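You operate a simulated robot arm through the tools that you are given. There is no shell and no other tool. Be economical: measure what you need, move in short steps, check, and stop when the job is done.

You are at the controls of a simulated robot arm. One attempt, no reset.

Task
Turn the engine so that the brown plug faces the aisle, and screw it in.
Fine: pull the round white knob, turn the ash deck a quarter turn, push the knob back in, then turn the plug clockwise till its white dot points up.

It is judged by the outcome, as a careful person would: the job done as asked, and still so three seconds after it is handed in. It fails if anything else is knocked over, pushed out of place, dropped, spilled or broken.

Robot
A 7-joint arm with a fingered hand, fixed in place. Base frame: the origin is at the foot of the arm, x ahead of it, y to its left, z up; the work surface is at about z = 707. Readings come in mm, degrees, newtons and seconds.
With the tool pointing down near the work surface it reaches from about 100 to 800 mm from the base axis. Its first joint turns from -143.0 to 143.0 degrees. Payload 3 kg.
Tool frame: the origin (TCP) lies between the finger pads and is the grasp point; the fingertips stand 26 mm ahead of it; z points along the fingers, y is the line along which they close. Largest opening 148 mm; the body of the gripper starts 73 mm behind the TCP. The gripper is a hand of 3 fingers: y runs from the thumb to the fingers, the wrist lies at [0, 0, -229] in the tool frame, and closing takes about 1.5 s.
Orientation is told as [roll, pitch, yaw] about the base's x, y, z axes, in that order, counted from this pose: with the fingers straight down and closing along the base's y, the tool's x points along the base's -x, its y along +y and its z along -z.

Tools
- The arm moves only by the tool apply_moves. Its argument "deltas" is a list of rows, each a list of 7 numbers: the closure, from 0 (fully open) to 1 (shut), then the shift along the base's x, y, z in mm, then the turn, a rotation vector about the base's x, y, z in degrees. In form: [[gripper, x, y, z, rx, ry, rz], ...]. A call has 1 to 8 rows; each row shifts and turns the commanded pose from where the row before left it. Rows are played at 5 a second. More than 50 mm and 8.6 degrees between two rows, or a gripper value outside its range, and nothing of the call is played. Where a pose cannot be reached the arm comes as near as it can. A force on the tool above 90 N (or 10 N above the force at the start of the call, whichever is more), or a blocked arm, ends the call early, and 0.2 s more pass. Each finger travels about 153 mm/s and halts on what it meets, pressing with about 22 N; the grip force reading is that of the motor and also rises with nothing between the fingers. The clock runs only during rows and for 0.2 s after the last one: add rows that do not move to give the fingers time. It gives the time, the measured TCP pose, the force on the tool (base axes), the opening and the grip force at its end, in the units of the frame above (readings bear some noise), with the torque about the TCP (base axes, N m) and any sound that the robot's microphone picked up, and new pictures: "show" is both (left out), scene, wrist or none.
- Cameras (640 x 400 px; columns grow to the right, rows downward): "scene" is fixed at [401.3, -495.9, 1606.6]; the picture's right is [0.75, -0.67, 0.00], its down [-0.45, -0.50, -0.74] and it looks along [0.49, 0.55, -0.68] (base axes); focal length 304 px, centre (320, 200). "wrist" rides on the gripper at [68, -39, -90] in the tool frame; the picture's right is [0.50, 0.87, 0.00], its down [-0.66, 0.38, -0.65] and it looks along [-0.57, 0.33, 0.76] (tool axes); focal length 222 px, centre (320, 200). There is no depth. A picture from a camera that has moved, and an enlarged one, comes with that camera's place and axes in the base frame and with its lens. The place of the scene camera against the robot may be out by one fixed shift of up to 12 mm in any direction.
- slide_trunk(by): slides the trunk up (or, below 0, down) by that many mm; the arm rides with it, the base frame stays. It gives what a move gives, with no picture.
- set_grasp(shape): the hand has 3 fingers and takes this shape, open, in about a second: jaw (thumb against the fingers, like two jaws); tri (thumb and two fingers); tip (a fingertip pinch); poke (one finger out to press); point (the index stretched); flat (the hand flat); cup (the hand cupped); fist (a fist). The gripper value then closes the fingers along that shape, each until it touches; the sizes above hold for jaw. It gives what a move gives, with no picture.
- zoom(camera, box): a new picture of the part [left, top, right, bottom] of that camera's present view, enlarged. No time passes.
- hand_in(): hands the job in; it is judged then, once.

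Go step by step. Nothing tells you positions but the pictures and the camera data: compare them with the known pose of the tool, close in by small moves and look again before you grip or let go. The budget is 120 turns and 200 pictures, counting those below and the enlarged ones. Unless the task says otherwise, let go and move clear before handing in, and close with one line.

The tools are called after "Emit:" as name(argument=value, ...) on one line, values as JSON. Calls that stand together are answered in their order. apply_moves: Moves the arm, as the interface text tells. Its arguments: {"type":"object","properties":{"deltas":{"type":"array","items":{"type":"array","items":{"type":"number"}}},"show":{"type":"string","enum":["both","scene","wrist","none"]}},"required":["deltas"]} The other tools are called the same way: slide_trunk (by) slides the trunk up or down; set_grasp (shape) gives the hand a shape; zoom (camera, box) takes an enlarged picture of a part of a camera's view; hand_in () hands the job in.

At the start:

```text
t: 0.0
position: [735.6, 164.0, 1119.8]
tcp_rot: [0.0, 0.0, 0.0]
ft_force: [0.2, 0.1, 0.2]
ft_torque: [-0.03, 0.01, -0.04]
finger_gap: 148.1
grip_force: 0.1
shape: jaw
trunk travel left (down, up): [-749.0, 141.0]
```

scene: 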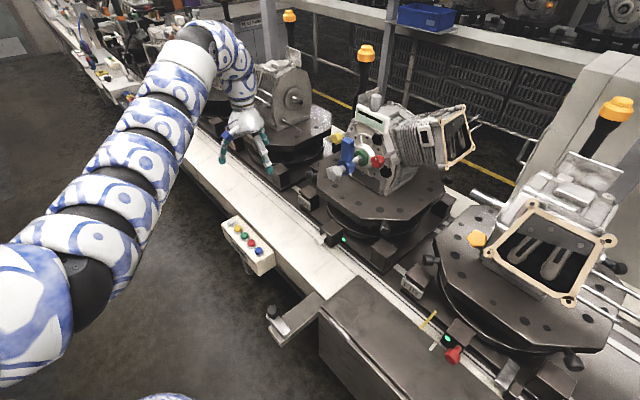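
wrist: 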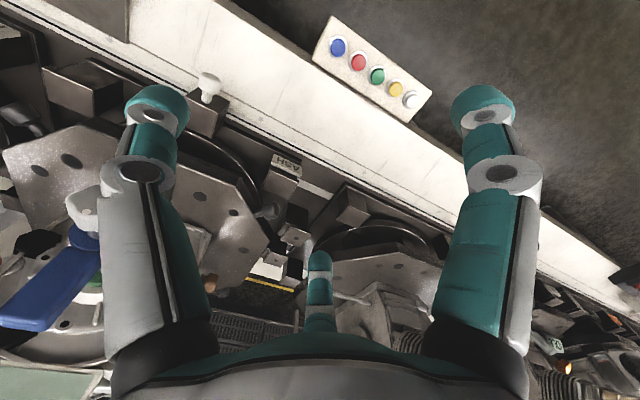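

I see a line of turntable decks with engines; a label "ASH" appears in the wrist view near a deck. I'll zoom in to identify the ash deck, the white knob and the brown plug.

Emit:
zoom(camera="scene", box=[260, 80, 480, 280])

Emit:
zoom(camera="scene", box=[190, 50, 350, 200])

Emit:
zoom(camera="wrist", box=[0, 50, 320, 330])

```text
2.00 times, centred on (370, 180) of scene
camera zoom: at [401.3, -495.9, 1606.6], right [0.75, -0.67, 0.0], down [-0.45, -0.5, -0.74], along [0.49, 0.55, -0.68], focal length 608 px, centre (220, 240)
```

zoom: 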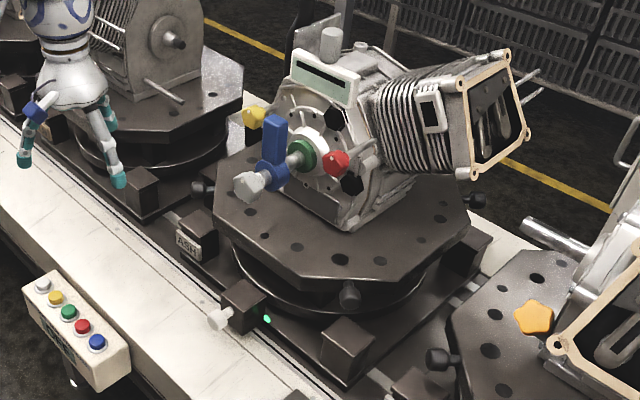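

```text
2.67 times, centred on (270, 125) of scene
camera zoom: at [401.3, -495.9, 1606.6], right [0.75, -0.67, 0.0], down [-0.45, -0.5, -0.74], along [0.49, 0.55, -0.68], focal length 810 px, centre (453, 400)
```

zoom: 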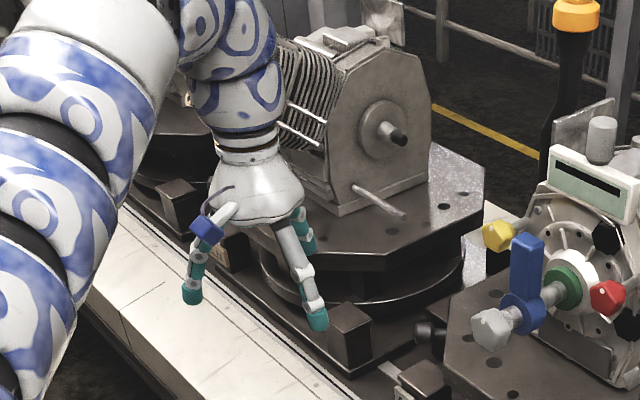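

```text
1.43 times, centred on (160, 190) of wrist
camera zoom: at [667.8, 125.5, 1210.0], right [-0.5, 0.87, 0.0], down [0.66, 0.38, 0.65], along [0.57, 0.33, -0.76], focal length 317 px, centre (549, 214)
```

zoom: 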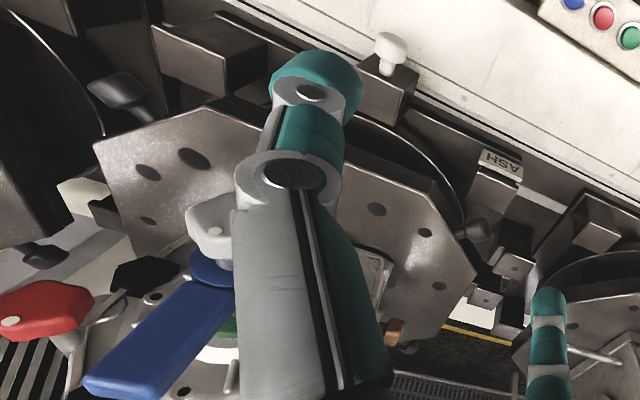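

The ash deck is the middle one. I estimate the knob at about (849, 12, 796) with its axis along x, the aisle on the -x side, and the brown plug on the +y side of the engine. I'll tilt the hand forward for a better look.

Emit:
apply_moves(deltas=[[0, -20, 0, 0, 0, -8, 0], [0, -20, 0, 0, 0, -8, 0], [0, -20, 0, 0, 0, -8, 0], [0, -20, 0, 0, 0, -8, 0], [0, -20, 0, 0, 0, -8, 0], [0, 0, 0, 0, 0, -8, 0], [0, 0, 0, 0, 0, 0, 0]])

```text
t: 1.6
position: [636.0, 164.0, 1119.5]
tcp_rot: [-0.1, -48.2, 0.0]
ft_force: [0.3, 1.2, 0.0]
ft_torque: [0.01, 0.02, -0.02]
finger_gap: 147.9
grip_force: 0.1
shape: jaw
trunk travel left (down, up): [-749.0, 141.0]
camera wrist: at [523.1, 125.3, 1129.3], right [-0.33, 0.87, -0.37], down [-0.05, 0.38, 0.92], along [0.94, 0.33, -0.08], focal length 222 px, centre (320, 200)
```

scene: 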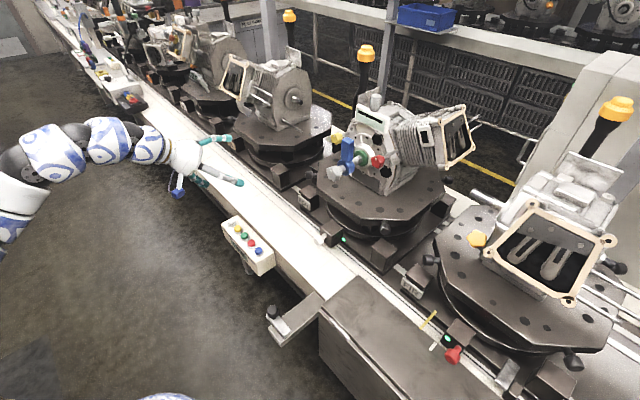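
wrist: 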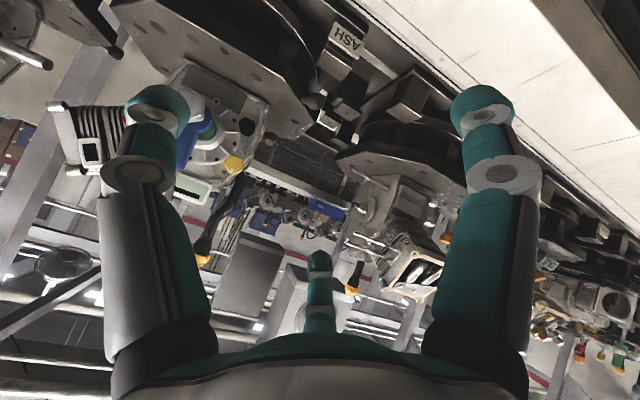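

I want a closer look at the +y side of the middle engine.

Emit:
zoom(camera="wrist", box=[150, 60, 310, 220])

Emit:
zoom(camera="scene", box=[300, 130, 400, 270])

```text
2.50 times, centred on (230, 140) of wrist
camera zoom: at [523.1, 125.3, 1129.3], right [-0.33, 0.87, -0.37], down [-0.05, 0.38, 0.92], along [0.94, 0.33, -0.08], focal length 555 px, centre (545, 350)
```

zoom: 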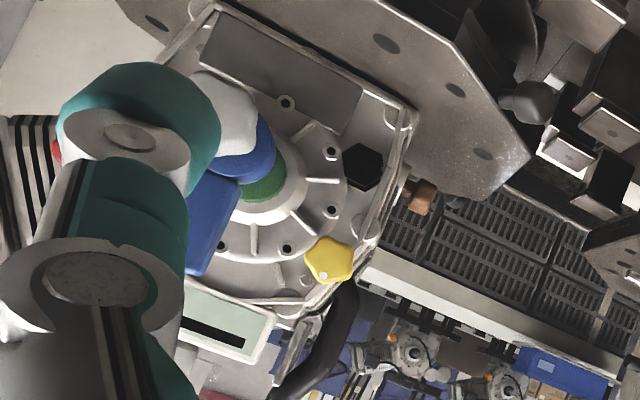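

```text
2.86 times, centred on (350, 200) of scene
camera zoom: at [401.3, -495.9, 1606.6], right [0.75, -0.67, 0.0], down [-0.45, -0.5, -0.74], along [0.49, 0.55, -0.68], focal length 868 px, centre (234, 200)
```

zoom: 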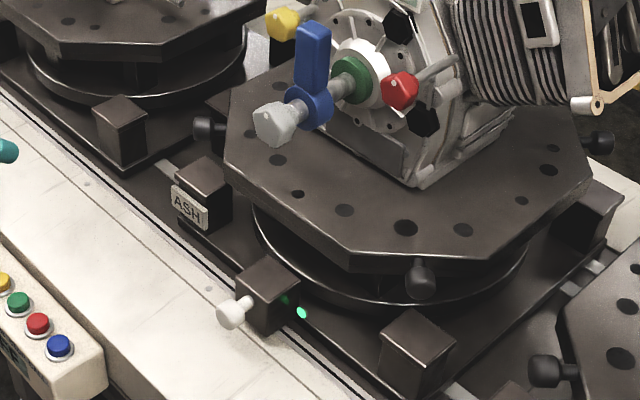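

Measured: deck centre about (1144, 12), handles at about (966, 187, 910) and (973, -155, 910), brown plug about (1136, 146, 978). The deck therefore turns counter-clockwise seen from above. I'll check how the hand shapes look before picking one.

Emit:
set_grasp(shape="tip")

Emit:
apply_moves(deltas=[[0, 0, 0, 0, 0, 0, 0]], show="wrist")

Emit:
apply_moves(deltas=[[1, 0, 0, 0, 0, 0, 0], [1, 0, 0, 0, 0, 0, 0], [1, 0, 0, 0, 0, 0, 0], [1, 0, 0, 0, 0, 0, 0], [1, 0, 0, 0, 0, 0, 0], [1, 0, 0, 0, 0, 0, 0], [1, 0, 0, 0, 0, 0, 0]], show="wrist")

Emit:
set_grasp(shape="jaw")

Emit:
apply_moves(deltas=[[0.6, 0, 0, 0, 0, 0, 0], [0.6, 0, 0, 0, 0, 0, 0], [0.6, 0, 0, 0, 0, 0, 0], [0.6, 0, 0, 0, 0, 0, 0], [0.6, 0, 0, 0, 0, 0, 0], [0.6, 0, 0, 0, 0, 0, 0], [0.6, 0, 0, 0, 0, 0, 0]], show="wrist")

```text
t: 2.5
position: [635.1, 164.0, 1119.0]
tcp_rot: [0.0, -48.0, 0.0]
ft_force: [0.8, 0.8, -0.2]
ft_torque: [0.01, -0.02, 0.01]
finger_gap: 147.9
grip_force: 0.0
shape: tip
trunk travel left (down, up): [-749.0, 141.0]
```

```text
t: 2.9
position: [634.4, 163.3, 1118.5]
tcp_rot: [0.1, -48.0, 0.0]
ft_force: [-0.1, -0.9, 0.5]
ft_torque: [0.0, -0.01, 0.04]
finger_gap: 148.1
grip_force: 0.0
shape: tip
trunk travel left (down, up): [-749.0, 141.0]
camera wrist: at [522.8, 125.1, 1129.1], right [-0.33, 0.87, -0.37], down [-0.05, 0.38, 0.92], along [0.94, 0.33, -0.09], focal length 222 px, centre (320, 200)
```

wrist: 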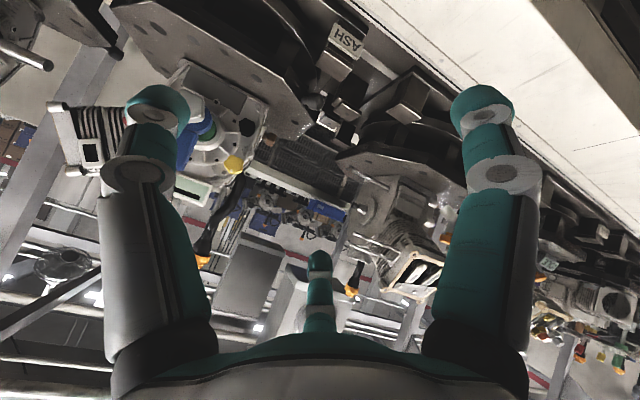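

```text
t: 4.5
position: [634.9, 165.4, 1118.4]
tcp_rot: [0.0, -47.9, 0.1]
ft_force: [-0.3, -0.2, -0.2]
ft_torque: [-0.02, 0.02, -0.05]
finger_gap: 0.0
grip_force: 22.3
shape: tip
trunk travel left (down, up): [-749.0, 141.0]
camera wrist: at [522.8, 125.1, 1129.1], right [-0.33, 0.87, -0.37], down [-0.05, 0.38, 0.92], along [0.94, 0.33, -0.09], focal length 222 px, centre (320, 200)
```

wrist: 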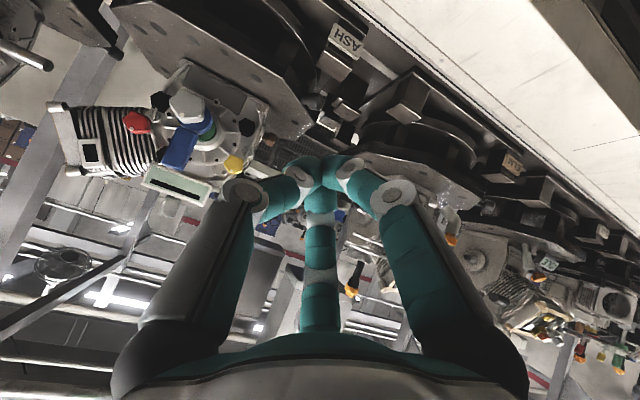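

```text
t: 5.4
position: [636.2, 163.3, 1117.9]
tcp_rot: [0.0, -48.0, 0.0]
ft_force: [-0.5, -0.4, 0.2]
ft_torque: [0.0, 0.01, 0.05]
finger_gap: 148.1
grip_force: 0.1
shape: jaw
trunk travel left (down, up): [-749.0, 141.0]
```

```text
t: 7.0
position: [635.5, 164.9, 1118.9]
tcp_rot: [-0.1, -48.0, -0.1]
ft_force: [0.2, 0.0, -0.4]
ft_torque: [0.0, 0.01, 0.01]
finger_gap: 59.7
grip_force: 0.1
shape: jaw
trunk travel left (down, up): [-749.0, 141.0]
camera wrist: at [522.9, 125.0, 1129.1], right [-0.33, 0.87, -0.37], down [-0.05, 0.38, 0.92], along [0.94, 0.33, -0.09], focal length 222 px, centre (320, 200)
```

wrist: 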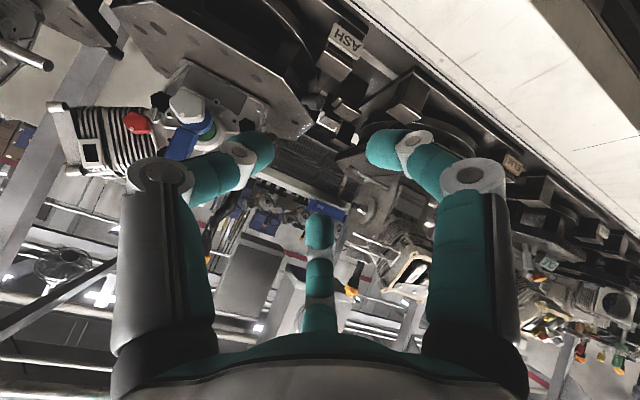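

The three fingers close to a point like a chuck, so I'll come at the knob nearly along its axis. First I pitch to 30° below horizontal, roll so that the camera is at the side, and move in front of the knob.

Emit:
apply_moves(deltas=[[0.5, 0, -20, -20, 0, -6, 0], [0.5, 0, -20, -30, 0, -6, 0], [0.5, 0, -20, -30, -7.27, 0, 4.2], [0.5, 0, -20, -30, -7.27, 0, 4.2], [0.5, 0, -20, -30, -7.27, 0, 4.2], [0.5, 0, -20, -30, -7.27, 0, 4.2], [0.5, 0, -20, -30, -7.27, 0, 4.2], [0.5, 0, -10, 0, -7.27, 0, 4.2]], show="none")

Emit:
apply_moves(deltas=[[0.5, 10, 0, 0, -7.27, 0, 4.2], [0.5, 10, 0, 0, -7.27, 0, 4.2], [0.5, 20, 0, 0, -7.27, 0, 4.2], [0.5, 20, 0, 0, -7.27, 0, 4.2], [0.5, 0, 0, 0, -7.27, 0, 4.2], [0.5, 0, 0, 0, 0, 0, 0]])

```text
t: 8.8
position: [635.2, 13.2, 918.2]
tcp_rot: [-53.3, -33.5, 67.6]
ft_force: [0.2, -1.5, 0.9]
ft_torque: [0.0, -0.04, 0.05]
finger_gap: 74.1
grip_force: 0.1
shape: jaw
trunk travel left (down, up): [-749.0, 141.0]
```

```text
t: 10.2
position: [695.9, 14.7, 919.8]
tcp_rot: [-60.0, 2.1, 91.3]
ft_force: [1.1, 0.3, 0.1]
ft_torque: [-0.02, -0.01, 0.01]
finger_gap: 73.6
grip_force: 0.0
shape: jaw
trunk travel left (down, up): [-749.0, 141.0]
camera wrist: at [638.5, -50.8, 1001.1], right [-0.42, -0.54, -0.73], down [-0.77, 0.64, -0.02], along [0.48, 0.55, -0.68], focal length 222 px, centre (320, 200)
```

scene: 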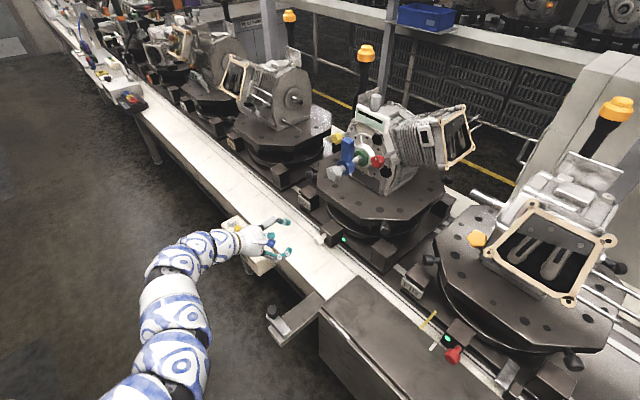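
wrist: 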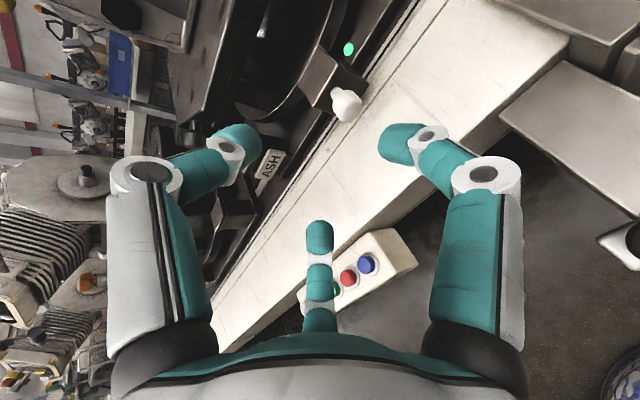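

The knob is visible in the wrist view; I'll zoom for a precise fix on it.

Emit:
zoom(camera="wrist", box=[280, 20, 440, 150])

Emit:
zoom(camera="scene", box=[220, 200, 360, 290])

```text
3.08 times, centred on (360, 85) of wrist
camera zoom: at [638.5, -50.8, 1001.1], right [-0.42, -0.54, -0.73], down [-0.77, 0.64, -0.02], along [0.48, 0.55, -0.68], focal length 684 px, centre (197, 554)
```

zoom: 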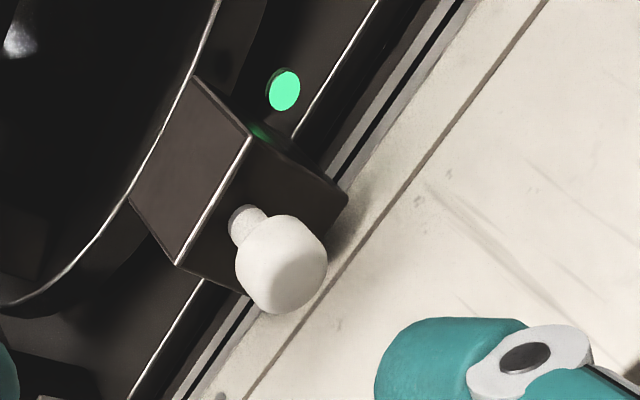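

```text
4.44 times, centred on (290, 245) of scene
camera zoom: at [401.3, -495.9, 1606.6], right [0.75, -0.67, 0.0], down [-0.45, -0.5, -0.74], along [0.49, 0.55, -0.68], focal length 1350 px, centre (453, 0)
```

zoom: 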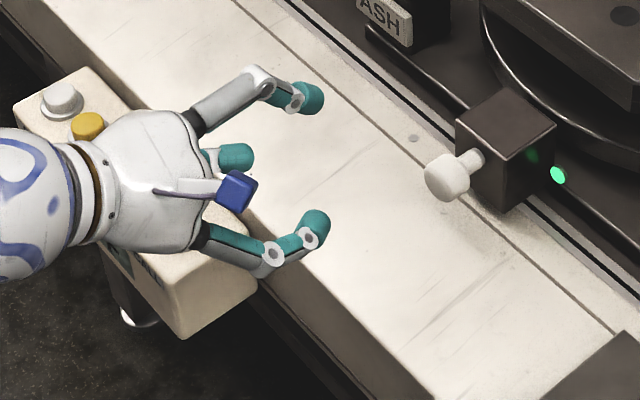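

Knob centre about (849, 9, 790), 37 mm across. I'll move to a standoff about 60 mm short of it along the tool axis.

Emit:
apply_moves(deltas=[[0.5, 30, -2, -33, 0, 0, 0], [0.5, 34, -2, -33, 0, 0, 0], [0.5, 33, -2, -32, 0, 0, 0], [0.5, 0, 0, 0, 0, 0, 0], [0.5, 0, 0, 0, 0, 0, 0]])

```text
t: 11.4
position: [794.0, 5.6, 820.9]
tcp_rot: [-60.0, 2.0, 91.3]
ft_force: [-0.5, -0.3, -0.5]
ft_torque: [0.02, -0.02, -0.02]
finger_gap: 74.1
grip_force: 0.1
shape: jaw
trunk travel left (down, up): [-749.0, 141.0]
camera wrist: at [735.7, -59.8, 901.8], right [-0.42, -0.54, -0.73], down [-0.77, 0.64, -0.02], along [0.48, 0.55, -0.68], focal length 222 px, centre (320, 200)
```

scene: 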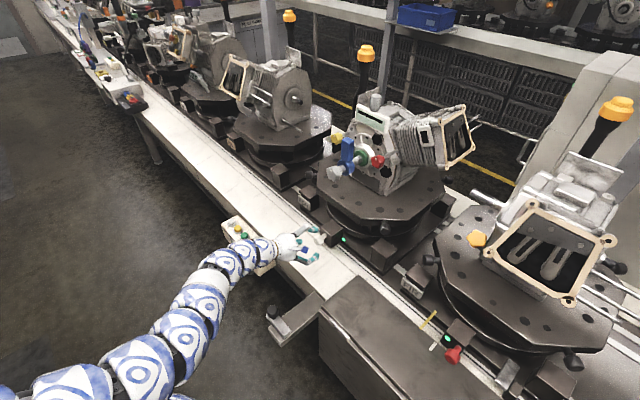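
wrist: 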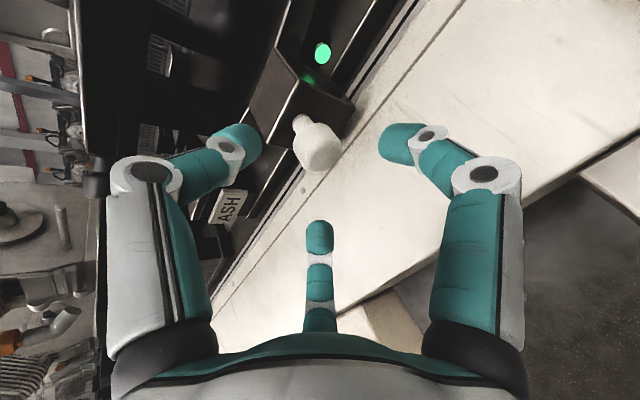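

The knob is centred between the fingers, at about (845, 9, 789). I'll advance onto it.

Emit:
apply_moves(deltas=[[0.5, 16, 2, -10, 0, 0, 0], [0.5, 16, 1, -10, 0, 0, 0], [0.5, 15, 1, -9, 0, 0, 0], [0.5, 0, 0, 0, 0, 0, 0]], show="wrist")

Emit:
zoom(camera="scene", box=[250, 195, 390, 285])

```text
t: 12.4
position: [839.4, 10.5, 793.2]
tcp_rot: [-60.1, 2.0, 91.2]
ft_force: [0.4, -0.7, 0.1]
ft_torque: [0.02, 0.02, -0.01]
finger_gap: 73.8
grip_force: 0.0
shape: jaw
trunk travel left (down, up): [-749.0, 141.0]
camera wrist: at [782.1, -54.7, 875.2], right [-0.42, -0.54, -0.73], down [-0.77, 0.64, -0.02], along [0.48, 0.55, -0.68], focal length 222 px, centre (320, 200)
```

wrist: 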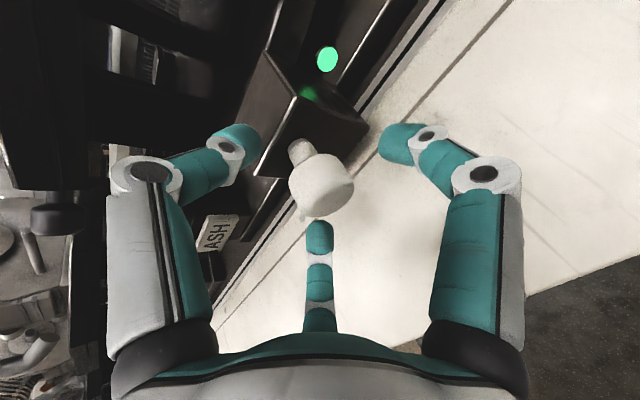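

```text
4.44 times, centred on (320, 240) of scene
camera zoom: at [401.3, -495.9, 1606.6], right [0.75, -0.67, 0.0], down [-0.45, -0.5, -0.74], along [0.49, 0.55, -0.68], focal length 1350 px, centre (320, 22)
```

zoom: 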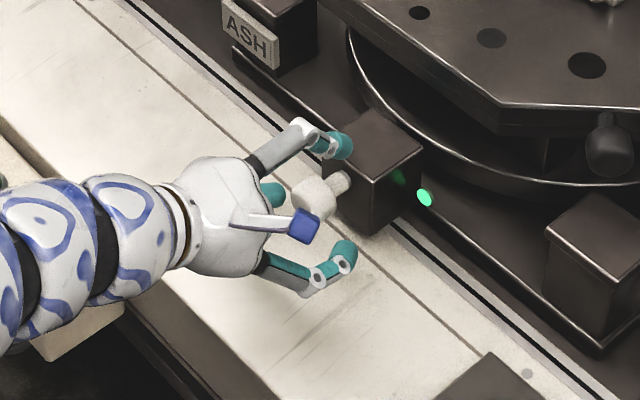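

The knob sits between the fingers at TCP depth, so I'll close on it.

Emit:
apply_moves(deltas=[[0.7, 0, 0, 0, 0, 0, 0], [0.8, 0, 0, 0, 0, 0, 0], [1, 0, 0, 0, 0, 0, 0], [1, 0, 0, 0, 0, 0, 0], [1, 0, 0, 0, 0, 0, 0], [1, 0, 0, 0, 0, 0, 0]], show="wrist")

```text
t: 13.8
position: [838.6, 12.4, 792.4]
tcp_rot: [-60.1, 2.0, 91.2]
ft_force: [1.1, 0.8, -0.7]
ft_torque: [0.0, 0.0, 0.04]
finger_gap: 30.9
grip_force: 21.9
shape: jaw
trunk travel left (down, up): [-749.0, 141.0]
camera wrist: at [782.1, -54.3, 875.1], right [-0.42, -0.54, -0.73], down [-0.77, 0.64, -0.02], along [0.48, 0.55, -0.68], focal length 222 px, centre (320, 200)
```

wrist: 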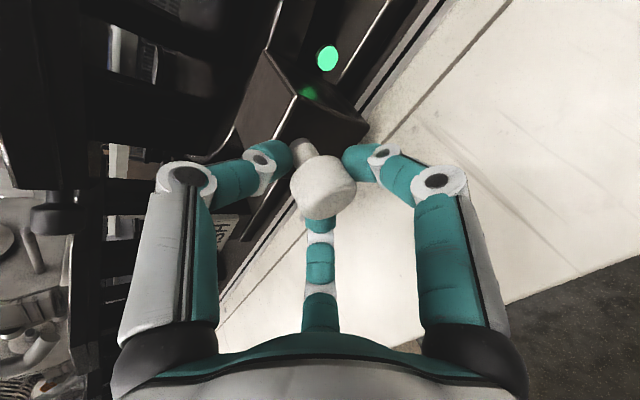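

Gripped at 31 mm. Now I'll pull straight in -x.

Emit:
apply_moves(deltas=[[1, -5, 0, 0, 0, 0, 0], [1, -5, 0, 0, 0, 0, 0], [1, -5, 0, 0, 0, 0, 0], [1, -5, 0, 0, 0, 0, 0], [1, 0, 0, 0, 0, 0, 0]], show="wrist")

```text
t: 15.0
position: [821.6, 11.3, 792.4]
tcp_rot: [-60.0, 2.0, 91.3]
ft_force: [20.1, -1.0, -1.0]
ft_torque: [-0.03, -0.16, -0.08]
finger_gap: 30.9
grip_force: 21.9
shape: jaw
trunk travel left (down, up): [-749.0, 141.0]
camera wrist: at [763.8, -53.8, 874.2], right [-0.42, -0.54, -0.73], down [-0.77, 0.64, -0.02], along [0.48, 0.55, -0.68], focal length 222 px, centre (320, 200)
```

wrist: 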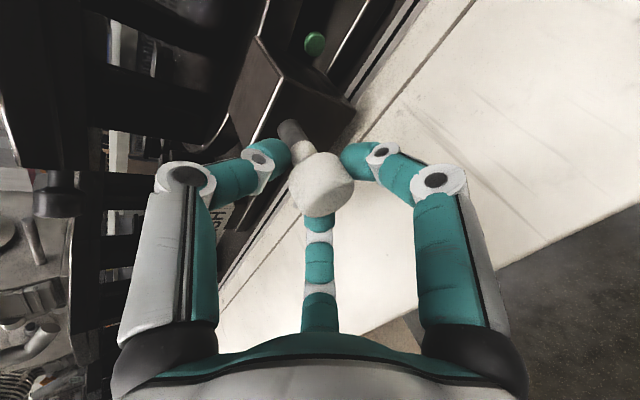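

The knob came out about 18 mm and the green light went off. I'll pull slightly further to be sure it stays out.

Emit:
apply_moves(deltas=[[1, -4, 0, 0, 0, 0, 0], [1, -4, 0, 0, 0, 0, 0], [1, 0, 0, 0, 0, 0, 0]], show="wrist")

```text
t: 15.8
position: [814.6, 12.4, 791.5]
tcp_rot: [-59.9, 1.9, 91.3]
ft_force: [48.1, -2.0, -4.4]
ft_torque: [0.04, -0.32, 0.05]
finger_gap: 28.5
grip_force: 22.1
shape: jaw
trunk travel left (down, up): [-749.0, 141.0]
camera wrist: at [757.6, -53.6, 872.9], right [-0.42, -0.54, -0.73], down [-0.77, 0.64, -0.02], along [0.48, 0.55, -0.68], focal length 222 px, centre (320, 200)
```

wrist: 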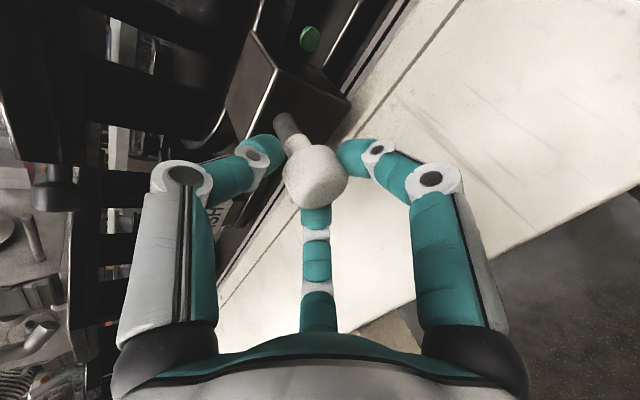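

It has reached its end stop. I'll ease off the force, open the fingers and check that it stays out.

Emit:
apply_moves(deltas=[[1, 5, 0, 0, 0, 0, 0], [0.8, 0, 0, 0, 0, 0, 0], [0.5, 0, 0, 0, 0, 0, 0], [0.5, 0, 0, 0, 0, 0, 0], [0.5, 0, 0, 0, 0, 0, 0], [0.5, 0, 0, 0, 0, 0, 0]], show="wrist")

```text
t: 17.2
position: [817.2, 12.4, 790.9]
tcp_rot: [-60.0, 2.0, 91.2]
ft_force: [0.3, -0.1, -0.1]
ft_torque: [0.0, -0.02, -0.01]
finger_gap: 73.4
grip_force: 0.1
shape: jaw
trunk travel left (down, up): [-749.0, 141.0]
camera wrist: at [759.3, -53.1, 874.4], right [-0.42, -0.54, -0.73], down [-0.77, 0.64, -0.02], along [0.48, 0.55, -0.68], focal length 222 px, centre (320, 200)
```

wrist: 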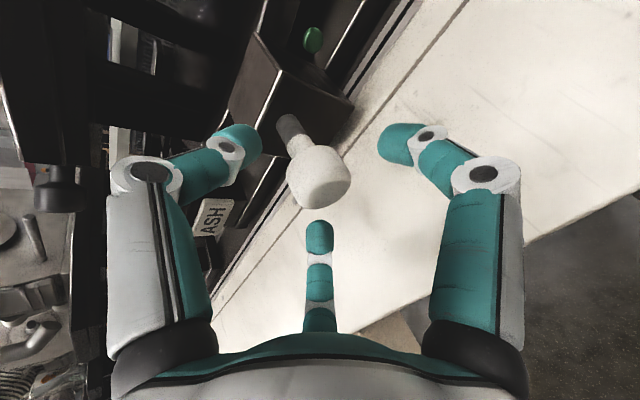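

The knob stays out, and this view confirms the handle at about (972, 187, 911). I'll back away, rise, and yaw to face the handle radially.

Emit:
apply_moves(deltas=[[0.5, -35, 0, 20, 0, 0, 0], [0.5, -35, 0, 20, 0, 0, 0], [0.5, 4, 34, 34, 0, 0, -7.5], [0.5, 4, 34, 34, 0, 0, -7.5], [0.5, 10, 38, 28, 0, 0, -7.5], [0.5, 10, 38, 28, 0, 0, -7.5], [0.5, 10, 38, 20, 0, 0, -7.5], [0.5, 10, 38, 0, 0, 0, -7.5]], show="none")

Emit:
apply_moves(deltas=[[0.5, 20, 5, 0, 0, 0, 0], [0.5, 20, 5, 0, 0, 0, 0], [0.5, 0, 0, 0, 0, 0, 0]])

```text
t: 19.2
position: [655.8, 94.0, 787.5]
tcp_rot: [-64.0, 19.6, 51.6]
ft_force: [0.1, -0.4, -0.5]
ft_torque: [0.0, 0.01, 0.0]
finger_gap: 74.0
grip_force: 0.2
shape: jaw
out of reach, approached as far as the arm can: row 8
trunk travel left (down, up): [-749.0, 141.0]
stopped in row 8: the arm was blocked; the commanded pose is now the measured one
```

```text
t: 20.0
position: [671.6, 89.8, 793.3]
tcp_rot: [-64.0, 19.5, 51.6]
ft_force: [-0.8, -0.5, 0.2]
ft_torque: [-0.03, -0.03, 0.0]
finger_gap: 73.8
grip_force: 0.0
shape: jaw
out of reach, approached as far as the arm can: row 1, 2
trunk travel left (down, up): [-749.0, 141.0]
camera wrist: at [595.5, 99.5, 886.0], right [-0.75, -0.34, -0.57], down [-0.22, 0.94, -0.27], along [0.62, -0.08, -0.78], focal length 222 px, centre (320, 200)
```

scene: 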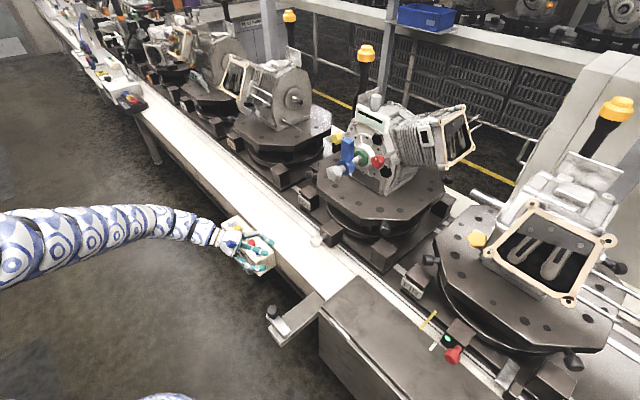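
wrist: 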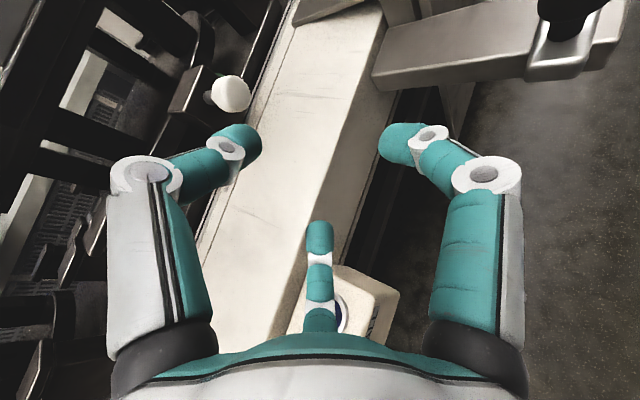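

The arm ran into a reach limit partway and sits close to the button box. I'll lift straight up, away from the box, and undo some of the yaw.

Emit:
apply_moves(deltas=[[0.5, 5, -5, 25, 0, 0, 0], [0.5, 5, -5, 25, 0, 0, 0], [0.5, 5, -5, 30, 0, 0, 0], [0.5, 5, -5, 30, 0, 0, 0]], show="scene")

```text
t: 21.0
position: [688.9, 71.8, 905.8]
tcp_rot: [-63.9, 19.4, 51.6]
ft_force: [0.1, 0.2, 0.2]
ft_torque: [-0.01, 0.03, 0.02]
finger_gap: 74.0
grip_force: 0.0
shape: jaw
trunk travel left (down, up): [-749.0, 141.0]
```

scene: 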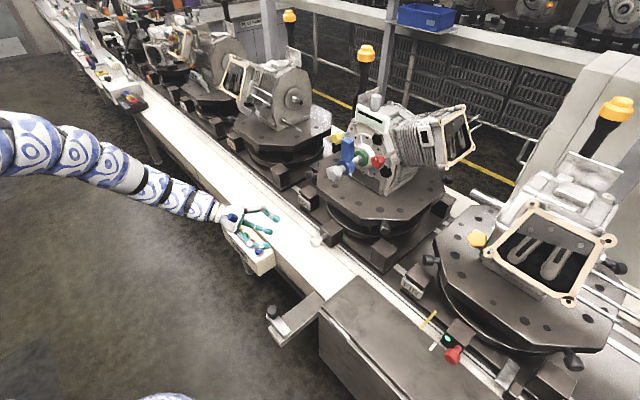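

Clear and tracking again. I'll continue up and towards +y in small steps.

Emit:
apply_moves(deltas=[[0.5, 10, 10, 35, 0, 0, 0], [0.5, 10, 20, 35, 0, 0, 0], [0.5, 15, 30, 20, 0, 0, 0], [0.5, 15, 30, 0, 0, 0, 0], [0.5, 20, 30, 0, 0, 0, 0], [0.5, 20, 30, 0, 0, 0, 0]])

```text
t: 22.4
position: [766.3, 197.9, 995.6]
tcp_rot: [-64.1, 19.4, 51.5]
ft_force: [0.3, 0.3, 0.4]
ft_torque: [0.04, 0.02, 0.02]
finger_gap: 74.0
grip_force: 0.0
shape: jaw
out of reach, approached as far as the arm can: row 6
trunk travel left (down, up): [-749.0, 141.0]
camera wrist: at [691.6, 209.0, 1088.2], right [-0.75, -0.34, -0.57], down [-0.22, 0.94, -0.27], along [0.62, -0.08, -0.78], focal length 222 px, centre (320, 200)
```

scene: 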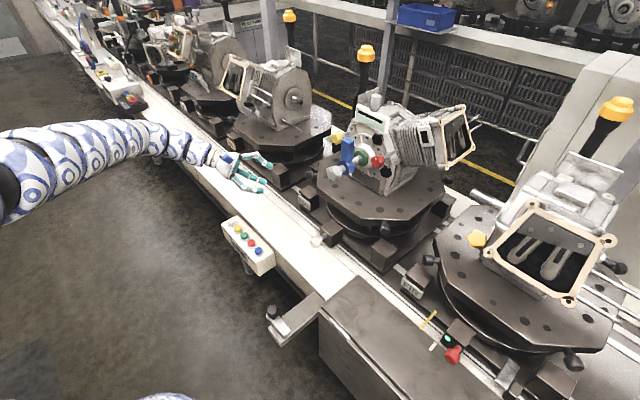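
wrist: 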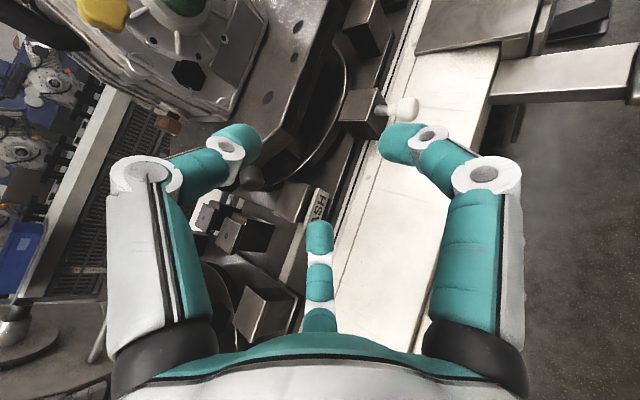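

The yawed wrist hits a joint limit here, so I'll go back to pointing straight ahead and push the handle sideways from its +y side instead.

Emit:
apply_moves(deltas=[[0.5, 0, 0, 0, 0, 0, 8], [0.5, 0, 0, 0, 0, 0, 8], [0.5, 10, 10, 0, 0, 0, 8], [0.5, 20, 10, 0, 0, 0, 8], [0.5, 20, 10, 0, 0, 0, 8], [0.5, 20, 0, 0, 0, 0, 0], [0.5, 0, 0, 0, 0, 0, 0]])

```text
t: 24.0
position: [836.1, 228.2, 994.1]
tcp_rot: [-63.9, 19.4, 91.6]
ft_force: [-0.3, -0.3, -0.5]
ft_torque: [0.01, -0.03, 0.0]
finger_gap: 73.9
grip_force: 0.1
shape: jaw
trunk travel left (down, up): [-749.0, 141.0]
camera wrist: at [774.2, 188.3, 1086.0], right [-0.36, -0.74, -0.57], down [-0.77, 0.58, -0.27], along [0.53, 0.34, -0.78], focal length 222 px, centre (320, 200)
```

scene: 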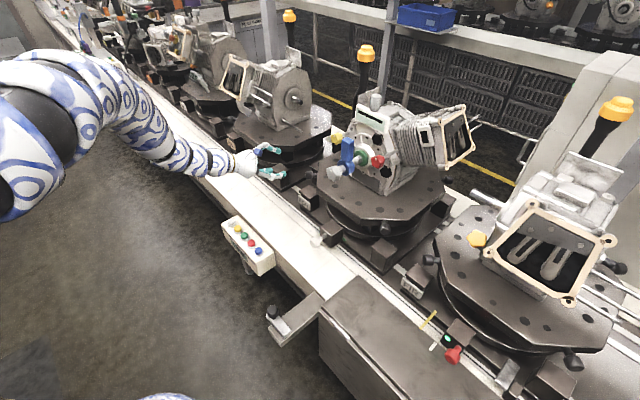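
wrist: 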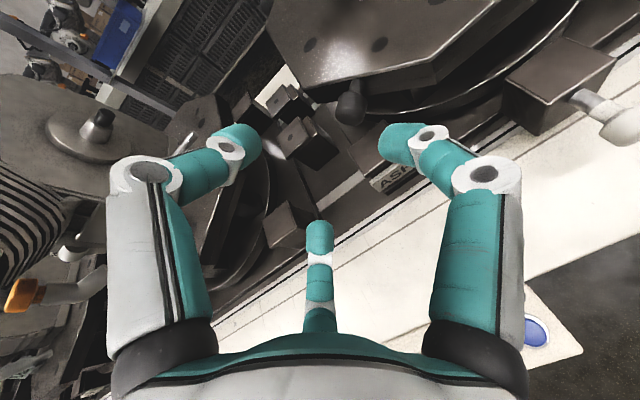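

Reach is fine in this pose, and the handle is confirmed at (966, 186, 911). I'll try the "point" shape to see where its straight finger lies.

Emit:
set_grasp(shape="point")

Emit:
apply_moves(deltas=[[0, 0, 0, 0, 0, 0, 0]])

Emit:
zoom(camera="scene", box=[200, 100, 360, 230])

```text
t: 24.9
position: [837.1, 229.7, 991.8]
tcp_rot: [-64.1, 19.4, 91.6]
ft_force: [0.7, 0.1, 0.2]
ft_torque: [0.0, -0.02, 0.01]
finger_gap: 142.2
grip_force: 0.1
shape: point
trunk travel left (down, up): [-749.0, 141.0]
```

```text
t: 25.3
position: [838.4, 229.7, 993.6]
tcp_rot: [-64.0, 19.3, 91.6]
ft_force: [-0.4, 0.5, 0.3]
ft_torque: [-0.01, -0.01, 0.0]
finger_gap: 142.0
grip_force: 0.1
shape: point
trunk travel left (down, up): [-749.0, 141.0]
camera wrist: at [774.4, 188.2, 1086.0], right [-0.36, -0.74, -0.57], down [-0.77, 0.58, -0.27], along [0.53, 0.34, -0.78], focal length 222 px, centre (320, 200)
```

scene: 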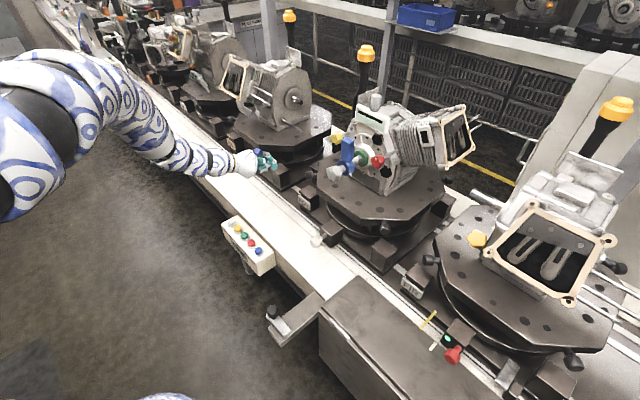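
wrist: 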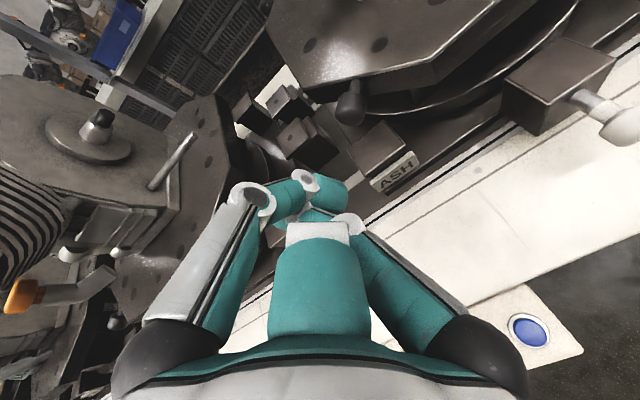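

```text
3.08 times, centred on (280, 165) of scene
camera zoom: at [401.3, -495.9, 1606.6], right [0.75, -0.67, 0.0], down [-0.45, -0.5, -0.74], along [0.49, 0.55, -0.68], focal length 935 px, centre (443, 308)
```

zoom: 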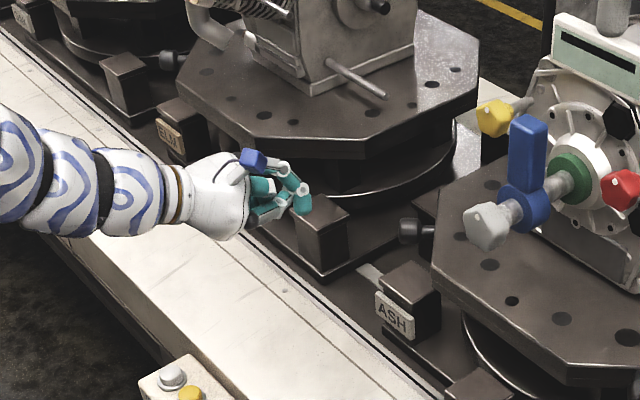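

The pointing finger isn't clearly straight here; I'll check "poke" and "flat".

Emit:
set_grasp(shape="poke")

Emit:
zoom(camera="wrist", box=[0, 0, 640, 400])

Emit:
zoom(camera="scene", box=[230, 120, 330, 200])

Emit:
set_grasp(shape="flat")

Emit:
zoom(camera="wrist", box=[0, 0, 640, 400])

Emit:
zoom(camera="scene", box=[230, 120, 330, 200])

```text
t: 26.2
position: [838.1, 229.5, 993.2]
tcp_rot: [-64.0, 19.4, 91.6]
ft_force: [0.3, 0.4, 0.0]
ft_torque: [0.0, 0.02, 0.0]
finger_gap: 0.0
grip_force: 0.0
shape: poke
trunk travel left (down, up): [-749.0, 141.0]
```

```text
1.00 times, centred on (320, 200) of wrist (not enlarged: the box is as wide or as high as the picture)
camera zoom: at [774.4, 188.2, 1085.9], right [-0.36, -0.74, -0.57], down [-0.77, 0.58, -0.27], along [0.53, 0.34, -0.78], focal length 222 px, centre (320, 200)
```

zoom: 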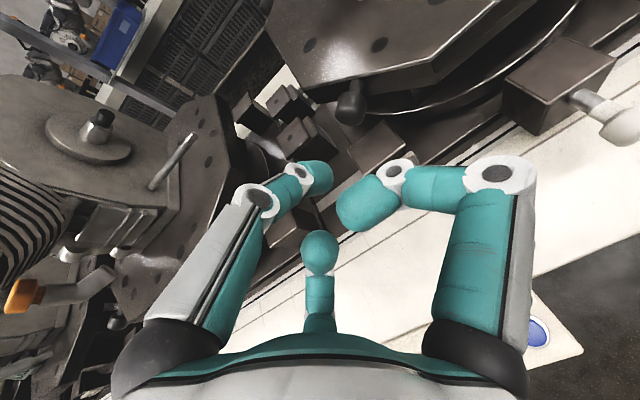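

```text
5.00 times, centred on (280, 160) of scene
camera zoom: at [401.3, -495.9, 1606.6], right [0.75, -0.67, 0.0], down [-0.45, -0.5, -0.74], along [0.49, 0.55, -0.68], focal length 1519 px, centre (520, 400)
```

zoom: 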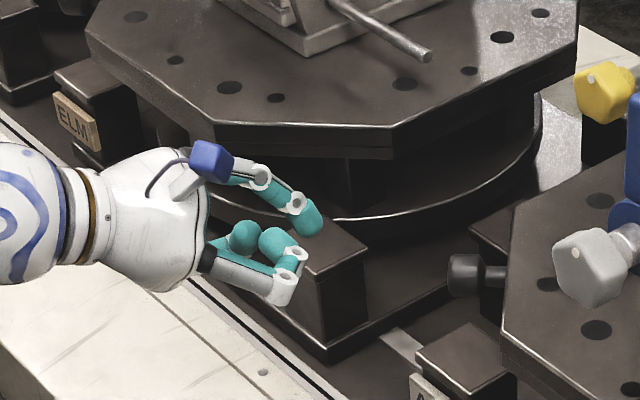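

```text
t: 27.1
position: [836.9, 228.5, 993.6]
tcp_rot: [-64.0, 19.4, 91.6]
ft_force: [-0.3, 0.9, 0.8]
ft_torque: [0.04, 0.0, 0.04]
finger_gap: 0.1
grip_force: 0.1
shape: flat
trunk travel left (down, up): [-749.0, 141.0]
```

```text
1.00 times, centred on (320, 200) of wrist (not enlarged: the box is as wide or as high as the picture)
camera zoom: at [774.4, 188.2, 1085.9], right [-0.36, -0.74, -0.57], down [-0.77, 0.58, -0.27], along [0.53, 0.34, -0.78], focal length 222 px, centre (320, 200)
```

zoom: 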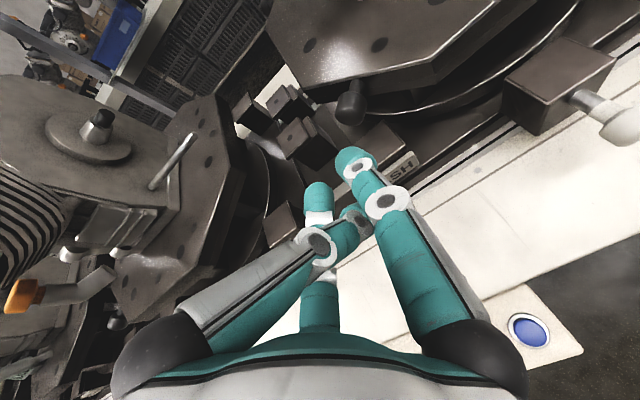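

```text
5.00 times, centred on (280, 160) of scene
camera zoom: at [401.3, -495.9, 1606.6], right [0.75, -0.67, 0.0], down [-0.45, -0.5, -0.74], along [0.49, 0.55, -0.68], focal length 1519 px, centre (520, 400)
```

zoom: 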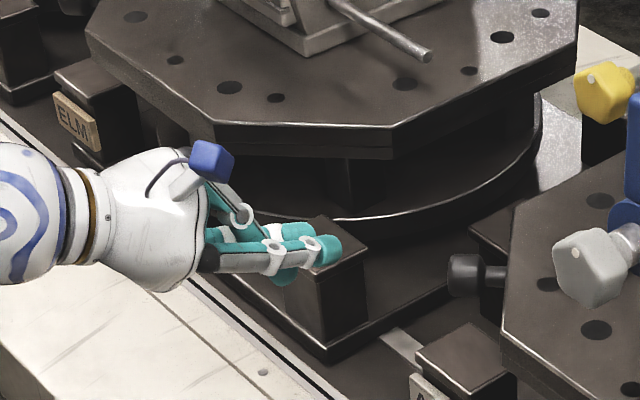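

"Flat" gives a straight rod of fingers, good for pushing. I'll bring it alongside the handle on its +y side.

Emit:
apply_moves(deltas=[[0, 25, 5, -5, 0, 0, 0], [0, 25, 5, -10, 0, 0, 0], [0, 25, 3, -20, 0, 0, 0], [0, 20, 0, -20, 0, 0, 0], [0, 20, 0, -15, 0, 0, 0], [0, 0, 0, 0, 0, 0, 0]], show="wrist")

Emit:
zoom(camera="scene", box=[250, 130, 370, 220])

```text
t: 28.5
position: [922.1, 239.0, 946.0]
tcp_rot: [-64.0, 19.4, 91.6]
ft_force: [0.5, 0.5, -0.3]
ft_torque: [0.0, 0.03, 0.01]
finger_gap: 142.2
grip_force: 0.1
shape: flat
out of reach, approached as far as the arm can: row 4, 5
trunk travel left (down, up): [-749.0, 141.0]
camera wrist: at [858.7, 198.7, 1038.9], right [-0.36, -0.74, -0.57], down [-0.77, 0.58, -0.27], along [0.53, 0.34, -0.78], focal length 222 px, centre (320, 200)
```

wrist: 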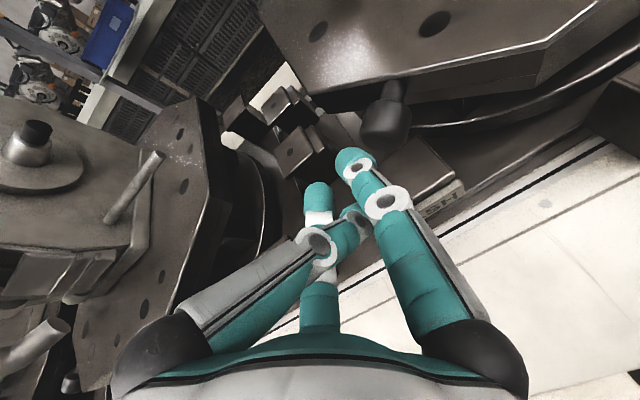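

```text
4.44 times, centred on (310, 175) of scene
camera zoom: at [401.3, -495.9, 1606.6], right [0.75, -0.67, 0.0], down [-0.45, -0.5, -0.74], along [0.49, 0.55, -0.68], focal length 1350 px, centre (364, 311)
```

zoom: 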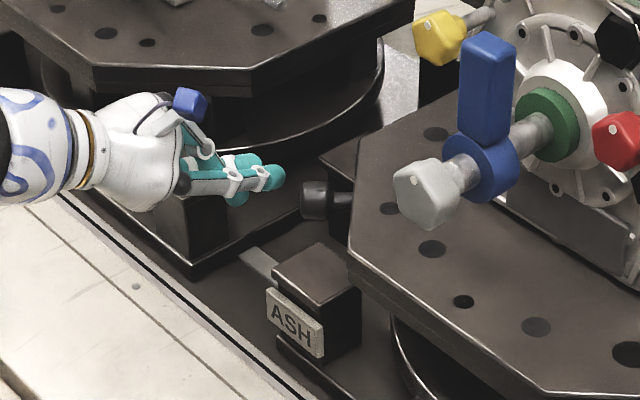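

I've hit the reach limit at x≈922. The shoulder seems high, so I'll raise the hand and lower the trunk by 150 mm to gain reach.

Emit:
apply_moves(deltas=[[0, -10, 0, 40, 0, 0, 0], [0, -5, 0, 40, 0, 0, 0], [0, -5, 0, 40, 0, 0, 0], [0, 0, 0, 30, 0, 0, 0]], show="none")

Emit:
slide_trunk(by=-150)

Emit:
apply_moves(deltas=[[0, 20, 5, 0, 0, 0, 0], [0, 20, 0, 0, 0, 0, 0], [0, 15, 0, 0, 0, 0, 0], [0, 0, 0, 0, 0, 0, 0]])

```text
t: 29.5
position: [904.9, 232.3, 1099.8]
tcp_rot: [-64.0, 19.3, 90.9]
ft_force: [-3.7, 6.4, -0.5]
ft_torque: [-0.3, -0.18, -0.52]
finger_gap: 142.2
grip_force: 0.1
shape: flat
trunk travel left (down, up): [-749.0, 141.0]
```

```text
t: 31.2
position: [900.1, 239.6, 947.5]
tcp_rot: [-64.0, 19.4, 91.5]
ft_force: [0.2, -0.9, 0.2]
ft_torque: [-0.01, -0.01, 0.03]
finger_gap: 142.0
grip_force: 0.0
shape: flat
trunk travel left (down, up): [-599.0, 291.0]
```

```text
t: 32.2
position: [953.4, 243.3, 948.6]
tcp_rot: [-64.0, 19.4, 91.5]
ft_force: [0.3, -0.1, -0.1]
ft_torque: [0.0, 0.01, -0.01]
finger_gap: 142.2
grip_force: 0.1
shape: flat
trunk travel left (down, up): [-599.0, 291.0]
camera wrist: at [890.6, 202.9, 1041.8], right [-0.36, -0.74, -0.57], down [-0.77, 0.58, -0.27], along [0.53, 0.34, -0.78], focal length 222 px, centre (320, 200)
```

scene: 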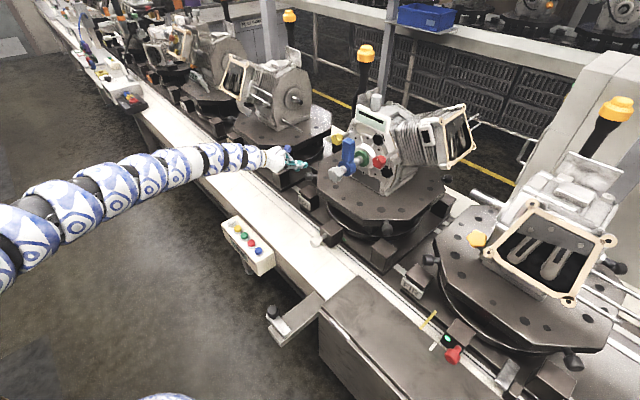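
wrist: 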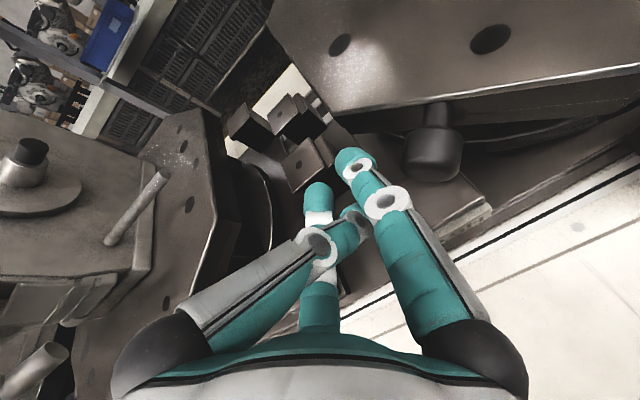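

Reach is good now: the handle is at (960, 183, 911) and my fingertip is near (973, 219, 931). I'll lower beside it.

Emit:
apply_moves(deltas=[[0, 0, 10, -7, 0, 0, 0], [0, 0, 0, -10, 0, 0, 0], [0, 0, 0, -10, 0, 0, 0], [0, 0, 0, 0, 0, 0, 0]], show="wrist")

Emit:
zoom(camera="scene", box=[250, 130, 370, 220])

```text
t: 33.2
position: [955.4, 252.4, 922.7]
tcp_rot: [-64.0, 19.3, 91.5]
ft_force: [0.4, -0.4, -0.6]
ft_torque: [-0.03, -0.01, -0.02]
finger_gap: 142.1
grip_force: 0.1
shape: flat
trunk travel left (down, up): [-599.0, 291.0]
camera wrist: at [892.7, 212.3, 1015.9], right [-0.36, -0.74, -0.57], down [-0.77, 0.58, -0.27], along [0.53, 0.34, -0.78], focal length 222 px, centre (320, 200)
```

wrist: 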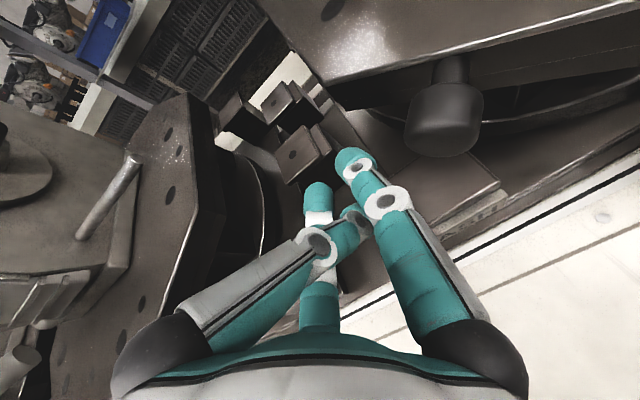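

```text
4.44 times, centred on (310, 175) of scene
camera zoom: at [401.3, -495.9, 1606.6], right [0.75, -0.67, 0.0], down [-0.45, -0.5, -0.74], along [0.49, 0.55, -0.68], focal length 1350 px, centre (364, 311)
```

zoom: 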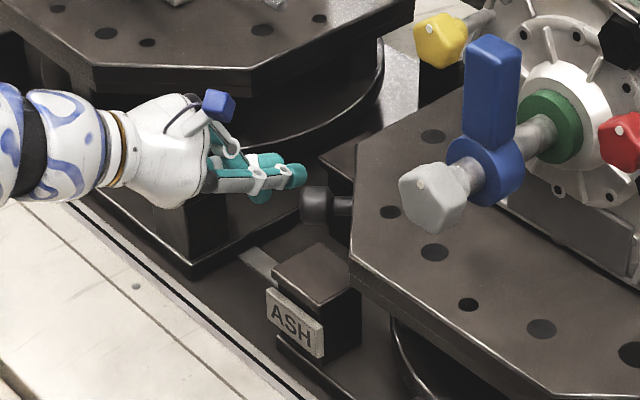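

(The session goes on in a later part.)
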